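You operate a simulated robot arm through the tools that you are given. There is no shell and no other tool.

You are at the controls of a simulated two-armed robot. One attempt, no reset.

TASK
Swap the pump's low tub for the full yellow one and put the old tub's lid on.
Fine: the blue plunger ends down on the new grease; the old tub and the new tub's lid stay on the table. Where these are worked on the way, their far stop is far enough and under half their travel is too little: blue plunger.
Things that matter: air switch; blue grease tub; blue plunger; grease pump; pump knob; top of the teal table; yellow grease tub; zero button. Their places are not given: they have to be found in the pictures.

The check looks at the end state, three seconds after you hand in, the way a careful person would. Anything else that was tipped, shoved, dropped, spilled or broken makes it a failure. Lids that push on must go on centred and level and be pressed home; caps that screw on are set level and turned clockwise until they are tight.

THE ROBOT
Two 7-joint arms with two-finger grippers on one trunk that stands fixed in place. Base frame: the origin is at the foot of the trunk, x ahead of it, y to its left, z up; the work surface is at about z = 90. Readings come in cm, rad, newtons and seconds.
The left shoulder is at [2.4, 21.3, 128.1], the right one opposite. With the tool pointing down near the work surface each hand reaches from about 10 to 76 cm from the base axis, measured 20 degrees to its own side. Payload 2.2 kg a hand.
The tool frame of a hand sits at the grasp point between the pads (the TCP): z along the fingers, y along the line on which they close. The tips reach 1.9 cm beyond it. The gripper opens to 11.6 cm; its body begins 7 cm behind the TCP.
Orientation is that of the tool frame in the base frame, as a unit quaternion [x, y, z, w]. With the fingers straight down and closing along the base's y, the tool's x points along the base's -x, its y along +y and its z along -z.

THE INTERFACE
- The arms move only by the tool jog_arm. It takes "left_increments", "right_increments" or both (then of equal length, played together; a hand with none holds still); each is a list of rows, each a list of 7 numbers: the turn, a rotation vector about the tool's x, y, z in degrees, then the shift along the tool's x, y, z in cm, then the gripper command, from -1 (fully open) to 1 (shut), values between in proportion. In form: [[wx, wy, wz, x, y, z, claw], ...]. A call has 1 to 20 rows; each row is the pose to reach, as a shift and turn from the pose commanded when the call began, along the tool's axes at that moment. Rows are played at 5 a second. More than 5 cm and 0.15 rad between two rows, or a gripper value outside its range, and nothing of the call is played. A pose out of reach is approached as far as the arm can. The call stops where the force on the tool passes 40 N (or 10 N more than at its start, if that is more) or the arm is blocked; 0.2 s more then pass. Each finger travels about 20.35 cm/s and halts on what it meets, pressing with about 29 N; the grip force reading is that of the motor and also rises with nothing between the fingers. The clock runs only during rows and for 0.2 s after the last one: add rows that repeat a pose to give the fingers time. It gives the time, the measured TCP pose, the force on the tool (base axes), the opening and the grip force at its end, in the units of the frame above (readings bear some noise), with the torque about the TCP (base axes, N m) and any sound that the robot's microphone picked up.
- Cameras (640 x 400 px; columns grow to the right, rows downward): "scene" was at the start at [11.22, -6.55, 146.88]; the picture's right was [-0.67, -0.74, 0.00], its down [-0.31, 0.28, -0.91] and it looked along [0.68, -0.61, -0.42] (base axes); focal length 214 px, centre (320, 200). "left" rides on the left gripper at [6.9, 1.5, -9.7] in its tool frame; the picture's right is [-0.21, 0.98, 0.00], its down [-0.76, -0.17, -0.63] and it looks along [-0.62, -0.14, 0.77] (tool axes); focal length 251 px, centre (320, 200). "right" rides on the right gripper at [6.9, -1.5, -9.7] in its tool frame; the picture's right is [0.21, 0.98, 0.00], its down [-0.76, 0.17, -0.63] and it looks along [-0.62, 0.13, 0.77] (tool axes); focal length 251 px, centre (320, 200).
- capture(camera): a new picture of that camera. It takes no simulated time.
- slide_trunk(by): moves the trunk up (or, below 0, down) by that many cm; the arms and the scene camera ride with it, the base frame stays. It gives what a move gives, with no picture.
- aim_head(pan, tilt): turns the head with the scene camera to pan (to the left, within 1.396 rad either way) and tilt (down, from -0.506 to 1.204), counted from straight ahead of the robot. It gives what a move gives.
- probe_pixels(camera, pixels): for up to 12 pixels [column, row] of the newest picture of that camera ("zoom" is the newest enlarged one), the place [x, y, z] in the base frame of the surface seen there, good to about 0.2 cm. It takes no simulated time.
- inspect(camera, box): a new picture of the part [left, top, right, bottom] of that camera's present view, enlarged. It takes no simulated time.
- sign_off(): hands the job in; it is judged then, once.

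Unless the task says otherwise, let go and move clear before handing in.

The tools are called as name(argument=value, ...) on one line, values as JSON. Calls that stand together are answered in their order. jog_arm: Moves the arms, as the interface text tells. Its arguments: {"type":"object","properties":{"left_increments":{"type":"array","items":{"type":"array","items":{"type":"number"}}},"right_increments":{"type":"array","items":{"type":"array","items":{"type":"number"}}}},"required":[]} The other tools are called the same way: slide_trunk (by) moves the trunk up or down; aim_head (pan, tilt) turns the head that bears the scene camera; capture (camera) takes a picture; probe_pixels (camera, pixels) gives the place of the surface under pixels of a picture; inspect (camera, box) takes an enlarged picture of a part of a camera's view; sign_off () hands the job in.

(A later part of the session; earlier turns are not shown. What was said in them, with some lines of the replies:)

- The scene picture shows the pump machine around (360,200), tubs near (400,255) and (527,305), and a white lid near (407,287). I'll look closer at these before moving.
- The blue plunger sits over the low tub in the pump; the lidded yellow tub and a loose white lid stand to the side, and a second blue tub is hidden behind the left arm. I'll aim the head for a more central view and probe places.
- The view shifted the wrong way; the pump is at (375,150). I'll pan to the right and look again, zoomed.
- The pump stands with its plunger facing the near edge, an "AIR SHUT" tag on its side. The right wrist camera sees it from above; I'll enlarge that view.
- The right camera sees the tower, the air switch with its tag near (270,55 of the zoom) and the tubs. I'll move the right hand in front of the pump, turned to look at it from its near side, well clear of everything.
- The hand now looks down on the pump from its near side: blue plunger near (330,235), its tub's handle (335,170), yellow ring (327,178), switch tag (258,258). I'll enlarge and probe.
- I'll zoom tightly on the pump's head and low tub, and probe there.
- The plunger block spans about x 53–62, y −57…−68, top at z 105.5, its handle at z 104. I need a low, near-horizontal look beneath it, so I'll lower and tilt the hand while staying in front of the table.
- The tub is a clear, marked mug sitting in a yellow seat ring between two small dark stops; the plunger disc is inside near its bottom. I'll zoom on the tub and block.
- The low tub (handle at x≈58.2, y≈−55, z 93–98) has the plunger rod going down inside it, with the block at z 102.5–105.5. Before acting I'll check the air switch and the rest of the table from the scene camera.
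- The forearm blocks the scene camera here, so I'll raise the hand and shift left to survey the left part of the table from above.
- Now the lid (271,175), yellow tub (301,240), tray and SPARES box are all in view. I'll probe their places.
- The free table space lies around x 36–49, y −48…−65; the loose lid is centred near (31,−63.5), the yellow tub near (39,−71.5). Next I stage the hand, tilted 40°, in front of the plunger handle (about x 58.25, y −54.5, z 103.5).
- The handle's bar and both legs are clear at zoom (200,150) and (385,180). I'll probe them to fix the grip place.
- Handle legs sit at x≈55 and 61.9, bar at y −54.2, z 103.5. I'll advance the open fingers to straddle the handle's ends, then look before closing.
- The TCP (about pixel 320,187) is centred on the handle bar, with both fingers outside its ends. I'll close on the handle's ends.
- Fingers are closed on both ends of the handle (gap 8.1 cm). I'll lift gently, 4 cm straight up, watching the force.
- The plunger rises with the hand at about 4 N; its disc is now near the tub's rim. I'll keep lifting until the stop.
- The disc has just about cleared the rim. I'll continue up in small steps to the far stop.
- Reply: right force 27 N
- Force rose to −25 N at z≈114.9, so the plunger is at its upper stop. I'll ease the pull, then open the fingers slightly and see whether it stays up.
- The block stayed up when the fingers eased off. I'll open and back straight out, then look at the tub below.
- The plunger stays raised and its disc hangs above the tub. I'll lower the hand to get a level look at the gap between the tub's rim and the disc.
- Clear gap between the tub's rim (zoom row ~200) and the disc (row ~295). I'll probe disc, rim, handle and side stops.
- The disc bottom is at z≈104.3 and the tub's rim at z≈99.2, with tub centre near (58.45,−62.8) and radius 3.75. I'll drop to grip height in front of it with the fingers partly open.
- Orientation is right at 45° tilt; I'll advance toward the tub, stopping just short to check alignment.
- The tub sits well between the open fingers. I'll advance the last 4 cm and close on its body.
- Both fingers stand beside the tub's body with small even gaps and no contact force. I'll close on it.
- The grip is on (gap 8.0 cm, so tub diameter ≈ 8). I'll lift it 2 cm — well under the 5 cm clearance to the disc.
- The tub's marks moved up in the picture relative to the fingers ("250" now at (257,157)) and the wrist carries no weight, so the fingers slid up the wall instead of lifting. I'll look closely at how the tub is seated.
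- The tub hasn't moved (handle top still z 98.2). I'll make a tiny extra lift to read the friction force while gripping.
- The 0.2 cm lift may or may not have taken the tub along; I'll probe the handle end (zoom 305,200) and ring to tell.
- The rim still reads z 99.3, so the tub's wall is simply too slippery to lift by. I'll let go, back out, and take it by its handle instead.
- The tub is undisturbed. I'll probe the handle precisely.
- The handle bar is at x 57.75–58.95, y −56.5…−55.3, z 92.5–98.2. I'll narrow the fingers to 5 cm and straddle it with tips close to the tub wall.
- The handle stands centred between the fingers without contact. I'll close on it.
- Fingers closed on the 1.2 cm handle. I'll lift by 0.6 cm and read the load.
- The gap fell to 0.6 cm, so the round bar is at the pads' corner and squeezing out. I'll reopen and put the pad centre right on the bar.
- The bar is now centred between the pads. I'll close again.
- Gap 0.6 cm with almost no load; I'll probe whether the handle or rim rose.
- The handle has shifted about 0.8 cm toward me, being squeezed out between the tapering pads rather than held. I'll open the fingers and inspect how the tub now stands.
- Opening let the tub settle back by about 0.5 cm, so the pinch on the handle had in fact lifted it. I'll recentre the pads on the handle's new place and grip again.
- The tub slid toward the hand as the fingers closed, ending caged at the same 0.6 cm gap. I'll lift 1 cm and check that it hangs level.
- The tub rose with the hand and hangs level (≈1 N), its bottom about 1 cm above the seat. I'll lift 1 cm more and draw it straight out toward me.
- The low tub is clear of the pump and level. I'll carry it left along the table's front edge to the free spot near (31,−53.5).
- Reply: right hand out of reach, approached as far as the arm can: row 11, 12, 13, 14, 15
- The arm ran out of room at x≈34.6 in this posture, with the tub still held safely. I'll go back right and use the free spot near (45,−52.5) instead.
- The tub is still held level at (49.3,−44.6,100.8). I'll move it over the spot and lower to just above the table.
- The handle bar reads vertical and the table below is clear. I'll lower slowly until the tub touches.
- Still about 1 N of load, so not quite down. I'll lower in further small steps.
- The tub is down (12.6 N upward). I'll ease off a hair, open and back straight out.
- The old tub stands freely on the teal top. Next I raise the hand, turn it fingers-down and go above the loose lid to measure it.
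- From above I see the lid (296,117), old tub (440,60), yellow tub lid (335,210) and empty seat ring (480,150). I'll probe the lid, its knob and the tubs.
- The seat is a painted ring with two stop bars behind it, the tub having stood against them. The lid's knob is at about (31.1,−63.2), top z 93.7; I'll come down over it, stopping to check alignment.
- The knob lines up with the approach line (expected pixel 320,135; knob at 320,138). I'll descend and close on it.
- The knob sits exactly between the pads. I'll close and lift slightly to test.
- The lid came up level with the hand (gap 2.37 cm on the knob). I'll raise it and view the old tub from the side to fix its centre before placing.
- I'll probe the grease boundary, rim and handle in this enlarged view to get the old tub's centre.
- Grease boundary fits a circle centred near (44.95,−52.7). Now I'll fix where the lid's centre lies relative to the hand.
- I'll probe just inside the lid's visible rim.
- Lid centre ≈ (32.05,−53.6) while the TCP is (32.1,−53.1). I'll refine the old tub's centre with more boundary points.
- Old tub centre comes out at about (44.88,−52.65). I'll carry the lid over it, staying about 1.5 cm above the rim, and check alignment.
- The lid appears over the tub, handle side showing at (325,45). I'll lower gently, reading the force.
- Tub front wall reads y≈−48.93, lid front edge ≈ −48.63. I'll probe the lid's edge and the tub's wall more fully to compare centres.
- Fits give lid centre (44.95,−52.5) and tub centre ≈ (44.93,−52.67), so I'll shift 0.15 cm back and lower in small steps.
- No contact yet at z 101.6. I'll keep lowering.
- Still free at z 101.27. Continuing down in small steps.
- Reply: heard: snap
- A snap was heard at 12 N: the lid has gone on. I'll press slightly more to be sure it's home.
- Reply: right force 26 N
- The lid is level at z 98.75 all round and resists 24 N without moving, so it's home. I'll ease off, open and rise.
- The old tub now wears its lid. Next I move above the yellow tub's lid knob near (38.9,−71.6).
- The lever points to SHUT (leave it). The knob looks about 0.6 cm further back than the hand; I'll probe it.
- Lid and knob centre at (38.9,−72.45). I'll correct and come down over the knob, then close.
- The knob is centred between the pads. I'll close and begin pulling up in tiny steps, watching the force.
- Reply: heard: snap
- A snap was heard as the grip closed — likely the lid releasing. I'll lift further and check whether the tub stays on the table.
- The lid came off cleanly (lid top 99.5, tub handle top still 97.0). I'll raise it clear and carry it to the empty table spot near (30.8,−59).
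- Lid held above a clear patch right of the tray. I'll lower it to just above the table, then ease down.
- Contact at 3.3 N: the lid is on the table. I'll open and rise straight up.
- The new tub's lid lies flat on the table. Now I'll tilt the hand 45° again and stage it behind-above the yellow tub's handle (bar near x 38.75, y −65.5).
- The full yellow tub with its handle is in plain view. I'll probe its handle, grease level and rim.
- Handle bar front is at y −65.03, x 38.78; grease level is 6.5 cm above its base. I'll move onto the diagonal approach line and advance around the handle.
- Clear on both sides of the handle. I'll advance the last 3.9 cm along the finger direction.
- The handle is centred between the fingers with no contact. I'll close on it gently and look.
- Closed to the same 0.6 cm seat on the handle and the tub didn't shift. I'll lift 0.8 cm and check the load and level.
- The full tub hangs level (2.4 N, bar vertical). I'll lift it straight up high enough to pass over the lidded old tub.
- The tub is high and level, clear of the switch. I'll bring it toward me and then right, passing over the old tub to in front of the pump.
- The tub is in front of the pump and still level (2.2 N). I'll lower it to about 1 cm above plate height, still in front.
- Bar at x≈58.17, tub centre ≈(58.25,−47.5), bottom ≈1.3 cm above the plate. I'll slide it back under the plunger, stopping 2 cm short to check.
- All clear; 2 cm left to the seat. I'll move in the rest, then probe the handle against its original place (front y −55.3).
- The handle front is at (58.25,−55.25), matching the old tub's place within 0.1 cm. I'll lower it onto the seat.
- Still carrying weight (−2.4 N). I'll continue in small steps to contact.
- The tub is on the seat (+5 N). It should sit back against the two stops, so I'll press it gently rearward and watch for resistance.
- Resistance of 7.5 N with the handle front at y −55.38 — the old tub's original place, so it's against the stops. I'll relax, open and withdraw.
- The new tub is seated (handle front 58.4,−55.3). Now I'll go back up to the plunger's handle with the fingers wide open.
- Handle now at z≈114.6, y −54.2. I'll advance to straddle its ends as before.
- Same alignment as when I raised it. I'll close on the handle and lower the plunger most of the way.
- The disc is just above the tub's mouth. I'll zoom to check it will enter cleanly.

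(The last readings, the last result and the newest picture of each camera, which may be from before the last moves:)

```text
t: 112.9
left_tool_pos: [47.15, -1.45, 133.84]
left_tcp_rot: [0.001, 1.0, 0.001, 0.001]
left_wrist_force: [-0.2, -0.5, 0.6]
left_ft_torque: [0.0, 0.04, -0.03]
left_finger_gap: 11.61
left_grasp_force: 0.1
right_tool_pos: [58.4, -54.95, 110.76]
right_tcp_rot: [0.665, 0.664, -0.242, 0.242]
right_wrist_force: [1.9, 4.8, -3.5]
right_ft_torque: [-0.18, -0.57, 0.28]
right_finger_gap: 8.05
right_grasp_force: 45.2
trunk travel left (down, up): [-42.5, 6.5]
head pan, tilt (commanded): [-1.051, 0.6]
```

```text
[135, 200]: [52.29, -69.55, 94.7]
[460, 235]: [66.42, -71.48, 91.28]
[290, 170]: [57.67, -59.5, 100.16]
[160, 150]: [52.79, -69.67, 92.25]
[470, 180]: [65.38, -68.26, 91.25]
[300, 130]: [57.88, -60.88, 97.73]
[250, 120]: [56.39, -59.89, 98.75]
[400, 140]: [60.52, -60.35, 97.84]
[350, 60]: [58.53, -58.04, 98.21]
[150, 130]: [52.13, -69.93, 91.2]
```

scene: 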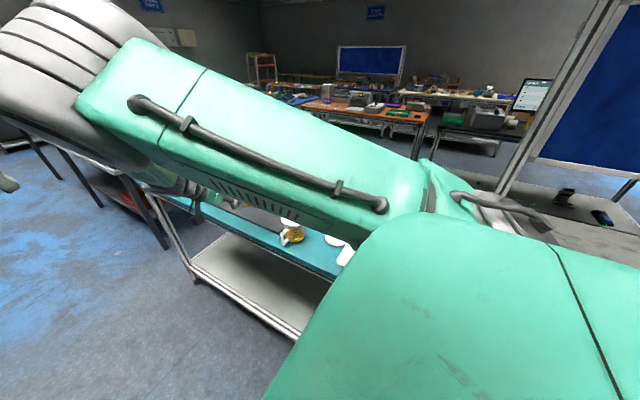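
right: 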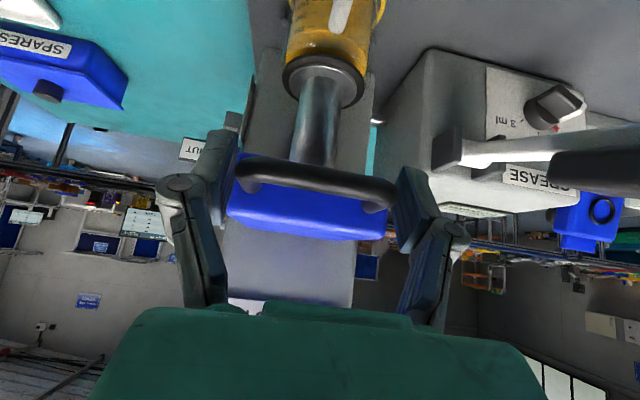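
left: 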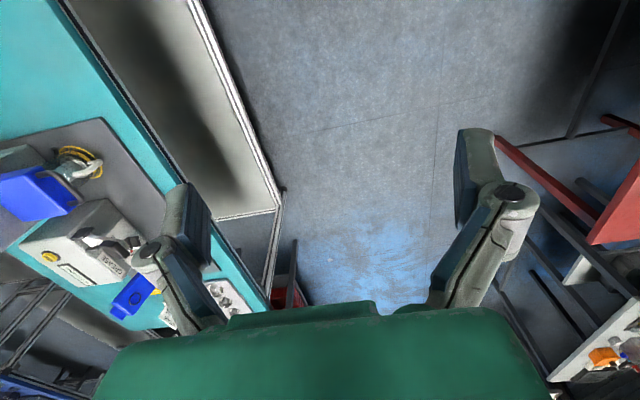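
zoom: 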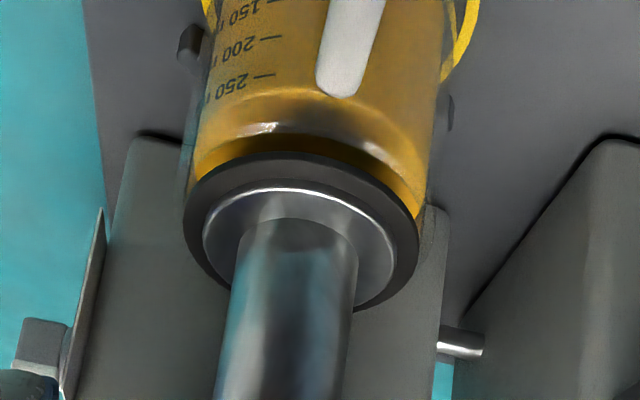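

The disc lines up inside the tub's mouth. I'll lower on in small steps, watching for the grease.

jog_arm(right_increments=[[0, 0, 0, 0.19, 0, 0.23, 0.0], [0, 0, 0, 0.39, 0, 0.46, 0.0], [0, 0, 0, 0.58, 0, 0.69, 0.0], [0, 0, 0, 0.77, 0, 0.92, 0.0], [0, 0, 0, 0.96, 0, 1.15, 0.0], [0, 0, 0, 0.96, 0, 1.15, 0.0]])

inspect(camera="right", box=[250, 0, 410, 140])

```text
t: 114.3
left_tool_pos: [47.05, -1.47, 133.88]
left_tcp_rot: [0.0, 1.0, 0.001, 0.001]
left_wrist_force: [-0.1, -0.2, -0.4]
left_ft_torque: [0.0, 0.02, 0.02]
left_finger_gap: 11.59
left_grasp_force: 0.1
right_tool_pos: [58.31, -54.92, 109.26]
right_tcp_rot: [0.665, 0.664, -0.242, 0.241]
right_wrist_force: [1.7, 6.3, -5.2]
right_ft_torque: [0.56, 0.04, 0.04]
right_finger_gap: 8.04
right_grasp_force: 44.9
trunk travel left (down, up): [-42.5, 6.5]
head pan, tilt (commanded): [-1.051, 0.6]
```

```text
2.86 times, centred on (330, 70) of right
```

zoom: 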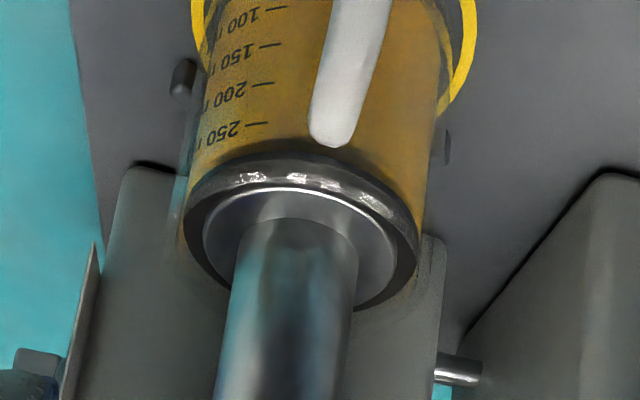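

The disc is inside the mouth with no resistance. Continuing gently.

jog_arm(right_increments=[[0, 0, 0, 0.13, 0, 0.15, 0.0], [0, 0, 0, 0.26, 0, 0.31, 0.0], [0, 0, 0, 0.39, 0, 0.46, 0.0], [0, 0, 0, 0.39, 0, 0.46, 0.0]])

jog_arm(right_increments=[[0, 0, 0, 0.06, 0, 0.08, 0.0], [0, 0, 0, 0.13, 0, 0.15, 0.0], [0, 0, 0, 0.13, 0, 0.15, 0.0]])

inspect(camera="right", box=[250, 0, 410, 140])

```text
t: 115.3
left_tool_pos: [47.03, -1.53, 133.87]
left_tcp_rot: [0.001, 1.0, 0.0, 0.001]
left_wrist_force: [-0.7, 0.1, 0.7]
left_ft_torque: [0.0, 0.01, 0.02]
left_finger_gap: 11.63
left_grasp_force: 0.1
right_tool_pos: [58.33, -55.03, 108.84]
right_tcp_rot: [0.664, 0.664, -0.242, 0.243]
right_wrist_force: [3.6, 2.9, 4.9]
right_ft_torque: [0.22, 0.78, -0.25]
right_finger_gap: 8.05
right_grasp_force: 45.2
trunk travel left (down, up): [-42.5, 6.5]
head pan, tilt (commanded): [-1.051, 0.6]
```

```text
t: 116.1
left_tool_pos: [46.97, -1.45, 133.95]
left_tcp_rot: [0.0, 1.0, -0.001, 0.001]
left_wrist_force: [-0.4, 0.2, 0.4]
left_ft_torque: [-0.02, 0.03, 0.0]
left_finger_gap: 11.58
left_grasp_force: 0.2
right_tool_pos: [58.54, -54.91, 108.9]
right_tcp_rot: [0.665, 0.663, -0.242, 0.245]
right_wrist_force: [7.2, -2.6, 20.1]
right_ft_torque: [0.03, 0.67, -0.18]
right_finger_gap: 8.04
right_grasp_force: 45.1
trunk travel left (down, up): [-42.5, 6.5]
head pan, tilt (commanded): [-1.051, 0.6]
```

```text
2.86 times, centred on (330, 70) of right
```

zoom: 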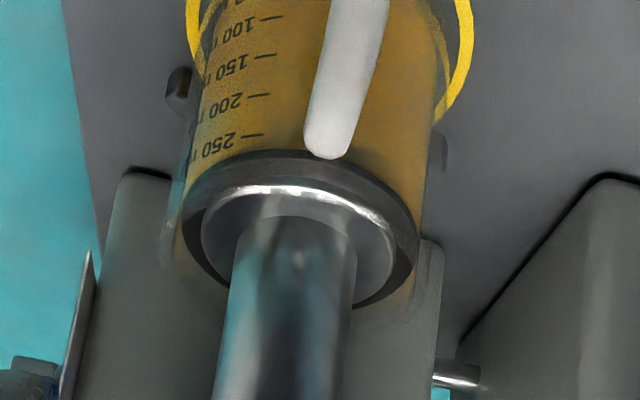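

The plunger stopped firmly at z≈108.9 (20 N), disc bottom ≈97.8 — matching the new grease level (≈97.7). I'll ease the push, release the handle and back away.

jog_arm(right_increments=[[0, 0, 0, -0.1, 0, -0.12, 0.0], [0, 0, 0, -0.16, 0, -0.19, 0.0], [0, 0, 0, -0.16, 0, -0.19, 0.0]])

jog_arm(right_increments=[[0, 0, 0, 0, 0, 0, -0.5], [0, 0, 0, 0, 0, 0, -0.9], [0, 0, 0, 0, 0, 0, -0.9], [0, 0, 0, 1.5, 0, -1.26, -0.9], [0, 0, 0, 3.8, 0, -3.2, -0.9], [0, 0, 0, 6.5, 0, -5.4, -0.9], [0, 0, 0, 9.2, 0, -7.7, -0.9], [0, 0, 0, 9.2, 0, -7.7, -0.9]])

capture(camera="right")

inspect(camera="right", box=[220, 40, 420, 260])

```text
t: 116.9
left_tool_pos: [47.0, -1.44, 133.87]
left_tcp_rot: [0.0, 1.0, 0.0, 0.001]
left_wrist_force: [0.6, 0.2, -0.8]
left_ft_torque: [0.0, 0.0, 0.03]
left_finger_gap: 11.58
left_grasp_force: 0.1
right_tool_pos: [58.5, -54.97, 108.77]
right_tcp_rot: [0.665, 0.664, -0.241, 0.243]
right_wrist_force: [7.6, -3.3, 14.7]
right_ft_torque: [-0.59, -1.19, 0.31]
right_finger_gap: 8.03
right_grasp_force: 45.9
trunk travel left (down, up): [-42.5, 6.5]
head pan, tilt (commanded): [-1.051, 0.6]
```

```text
t: 118.7
left_tool_pos: [47.15, -1.53, 133.96]
left_tcp_rot: [0.001, 1.0, 0.0, 0.001]
left_wrist_force: [-0.5, 0.1, -0.2]
left_ft_torque: [0.0, -0.02, 0.03]
left_finger_gap: 11.59
left_grasp_force: 0.0
right_tool_pos: [58.39, -43.13, 108.79]
right_tcp_rot: [0.666, 0.663, -0.241, 0.242]
right_wrist_force: [0.4, 0.4, 0.4]
right_ft_torque: [0.0, 0.01, 0.01]
right_finger_gap: 11.0
right_grasp_force: 0.0
trunk travel left (down, up): [-42.5, 6.5]
head pan, tilt (commanded): [-1.051, 0.6]
```

```text
taken
```

right: 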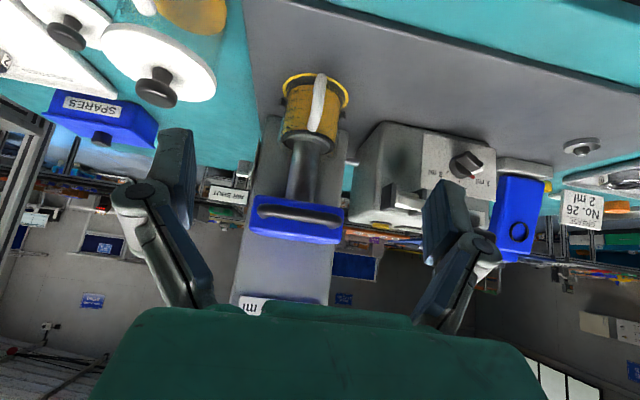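

```text
1.82 times, centred on (320, 150) of right
```

zoom: 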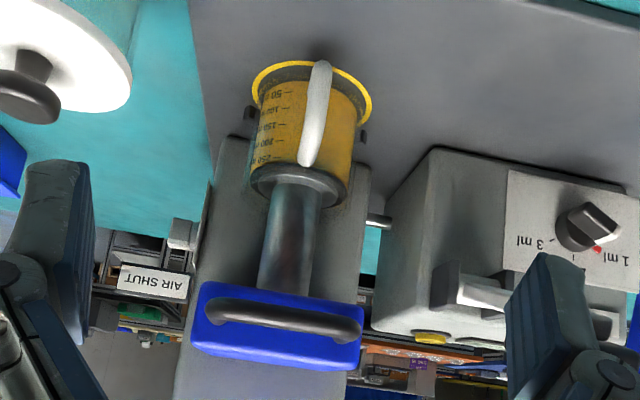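

The plunger stays down in the tub. I'll drop to a level view to verify that the disc rests on the grease.

probe_pixels(camera="zoom", pixels=[[230, 310], [290, 317], [345, 328], [300, 180], [258, 170], [345, 195], [310, 130], [318, 90], [280, 345]])

jog_arm(right_increments=[[0, 0, 0, 2.5, 0, 1.0, -0.9], [0, 0, 0, 4.5, 0, 3.5, -0.9], [0, 0, 0, 6.5, 0, 6.0, -0.9], [0, 0, 0, 6.5, 0, 6.0, -0.9]])

capture(camera="right")

inspect(camera="right", box=[240, 100, 380, 240])

```text
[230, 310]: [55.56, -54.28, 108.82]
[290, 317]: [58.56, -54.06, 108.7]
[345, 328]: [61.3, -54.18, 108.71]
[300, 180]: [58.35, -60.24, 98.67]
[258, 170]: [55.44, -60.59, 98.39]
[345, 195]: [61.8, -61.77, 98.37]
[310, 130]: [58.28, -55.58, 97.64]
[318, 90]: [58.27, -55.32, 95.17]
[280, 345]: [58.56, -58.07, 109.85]
```

```text
t: 119.7
left_tool_pos: [46.95, -1.59, 133.95]
left_tcp_rot: [0.001, 1.0, 0.0, 0.0]
left_wrist_force: [0.4, 0.4, -0.4]
left_ft_torque: [0.0, 0.0, 0.02]
left_finger_gap: 11.61
left_grasp_force: 0.1
right_tool_pos: [58.35, -41.97, 99.97]
right_tcp_rot: [0.665, 0.664, -0.242, 0.243]
right_wrist_force: [-0.5, -0.6, 0.3]
right_ft_torque: [0.02, 0.02, 0.01]
right_finger_gap: 11.0
right_grasp_force: 0.0
trunk travel left (down, up): [-42.5, 6.5]
head pan, tilt (commanded): [-1.051, 0.6]
```

```text
taken
```

right: 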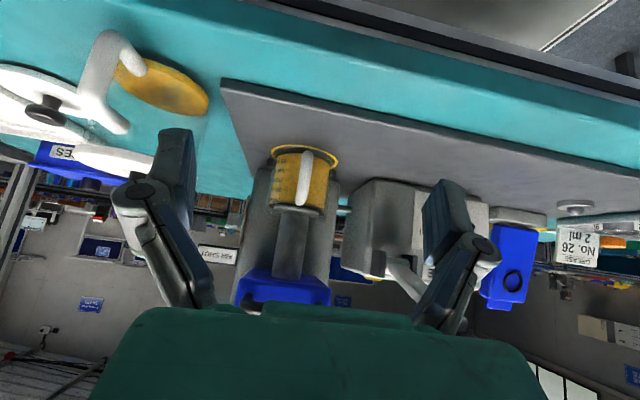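

```text
2.86 times, centred on (310, 170) of right
```

zoom: 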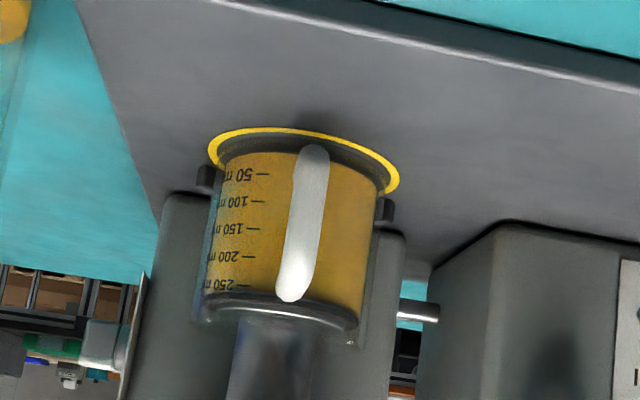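

The disc sits flat on the grease inside the new tub. I'll raise the hand well clear and check the whole table from the scene camera.

jog_arm(right_increments=[[0, 5, 0, -0.5, 0, -4, -0.9], [0, 10, 0, -2.5, -1, -7.5, -0.9], [0, 15, 0, -4.8, -2, -10.8, -0.9], [0, 20, 0, -7.2, -4, -14, -0.9], [0, 25, 0, -9.6, -7, -17, -0.9], [0, 30, 0, -12, -10, -20, -0.9], [0, 35, 0, -14, -13, -23, -0.9], [0, 40, 0, -16, -16, -25.5, -0.9], [0, 40, 0, -16, -16, -25.5, -0.9]])

capture(camera="scene")

capture(camera="right")

inspect(camera="scene", box=[180, 130, 420, 280])

```text
t: 121.7
left_tool_pos: [47.24, -1.61, 133.88]
left_tcp_rot: [0.001, 1.0, 0.0, 0.0]
left_wrist_force: [-0.1, 0.8, 0.1]
left_ft_torque: [0.0, 0.02, 0.01]
left_finger_gap: 11.61
left_grasp_force: 0.2
right_tool_pos: [42.51, -37.72, 129.68]
right_tcp_rot: [0.707, 0.707, 0.0, -0.002]
right_wrist_force: [0.1, 0.1, 0.0]
right_ft_torque: [0.0, 0.04, 0.01]
right_finger_gap: 11.01
right_grasp_force: 0.0
trunk travel left (down, up): [-42.5, 6.5]
head pan, tilt (commanded): [-1.051, 0.6]
```

```text
taken
```

scene: 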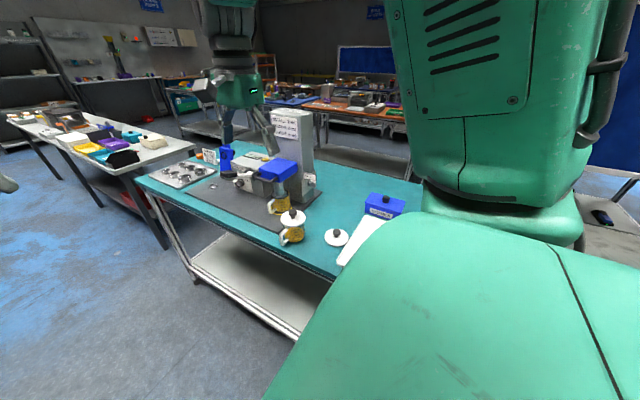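

```text
taken
```

right: 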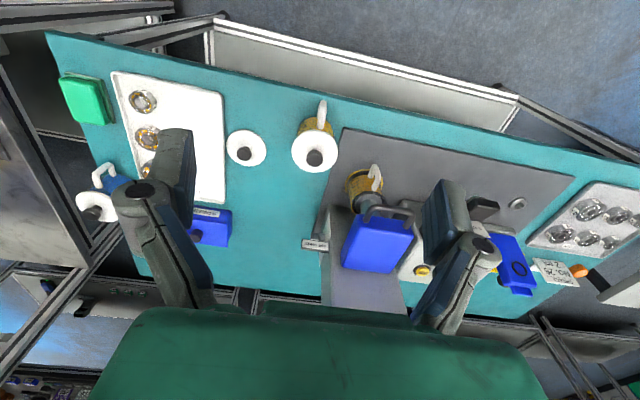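

```text
2.67 times, centred on (300, 205) of scene
```

zoom: 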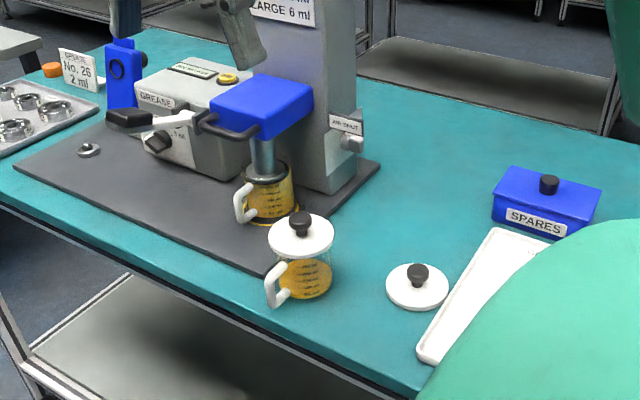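

The scene shows the new tub under the lowered plunger, the old tub lidded, and the new lid flat on the table. One last check of lid level and plunger position before handing in.

inspect(camera="right", box=[220, 90, 420, 280])

probe_pixels(camera="right", pixels=[[296, 150], [334, 150], [315, 135], [317, 168], [314, 157], [246, 152], [230, 148], [264, 148], [385, 211], [380, 245], [375, 175], [246, 138]])

```text
2.11 times, centred on (320, 185) of right
```

zoom: 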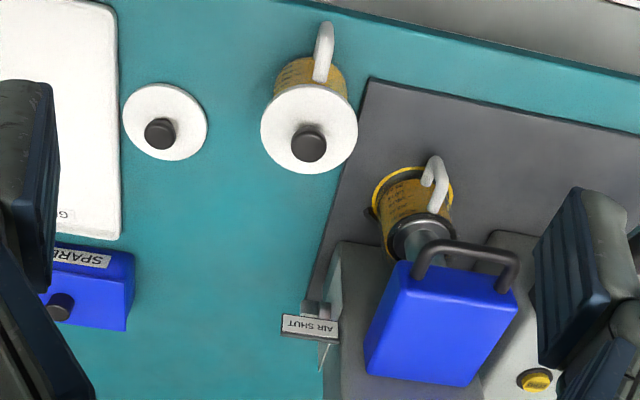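

```text
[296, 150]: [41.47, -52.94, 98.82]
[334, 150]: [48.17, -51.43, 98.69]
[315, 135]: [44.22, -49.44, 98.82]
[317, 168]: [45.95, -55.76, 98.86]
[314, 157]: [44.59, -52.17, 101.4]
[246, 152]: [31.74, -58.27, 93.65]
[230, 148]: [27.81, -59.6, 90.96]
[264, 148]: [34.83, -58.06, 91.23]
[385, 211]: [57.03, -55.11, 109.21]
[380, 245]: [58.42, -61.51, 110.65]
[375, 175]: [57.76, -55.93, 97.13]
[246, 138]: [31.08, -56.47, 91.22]
```

The lid on the old tub is level (98.7–98.9), the plunger block is steady on the new grease, the spare lid lies flat, and the air switch still reads SHUT. The hand is clear, so I hand in.

sign_off()

```text
The job is handed in.
```

The pump now has the full yellow tub in it, and the old low tub is on the table with its own lid on. I've handed the job in; the result of the check hasn't come back.

- **New tub:** it sits on the marked ring against the rear stops, at the old tub's place.
- **Blue plunger:** I raised it to its upper stop for the swap. Then I lowered it until it stopped firmly on the new grease, and it stayed down when I let go.
- **Old tub:** its lid snapped on, reads level all round, and did not move under a 24 N press.
- **New tub's lid:** it lies flat on the table beside the tray.
- **Rest of the table:** the air switch still reads SHUT, and I did not work the pump knob or the zero button. The last pictures show nothing else tipped or moved.

On the first try at lifting the old tub the fingers slipped on its wall. I carried both tubs by their handles instead, and both stayed level while carried. While I was getting that first handle grip, the old tub also shifted a little and dropped back about half a centimetre onto the seat. It was not tipped or spilled.
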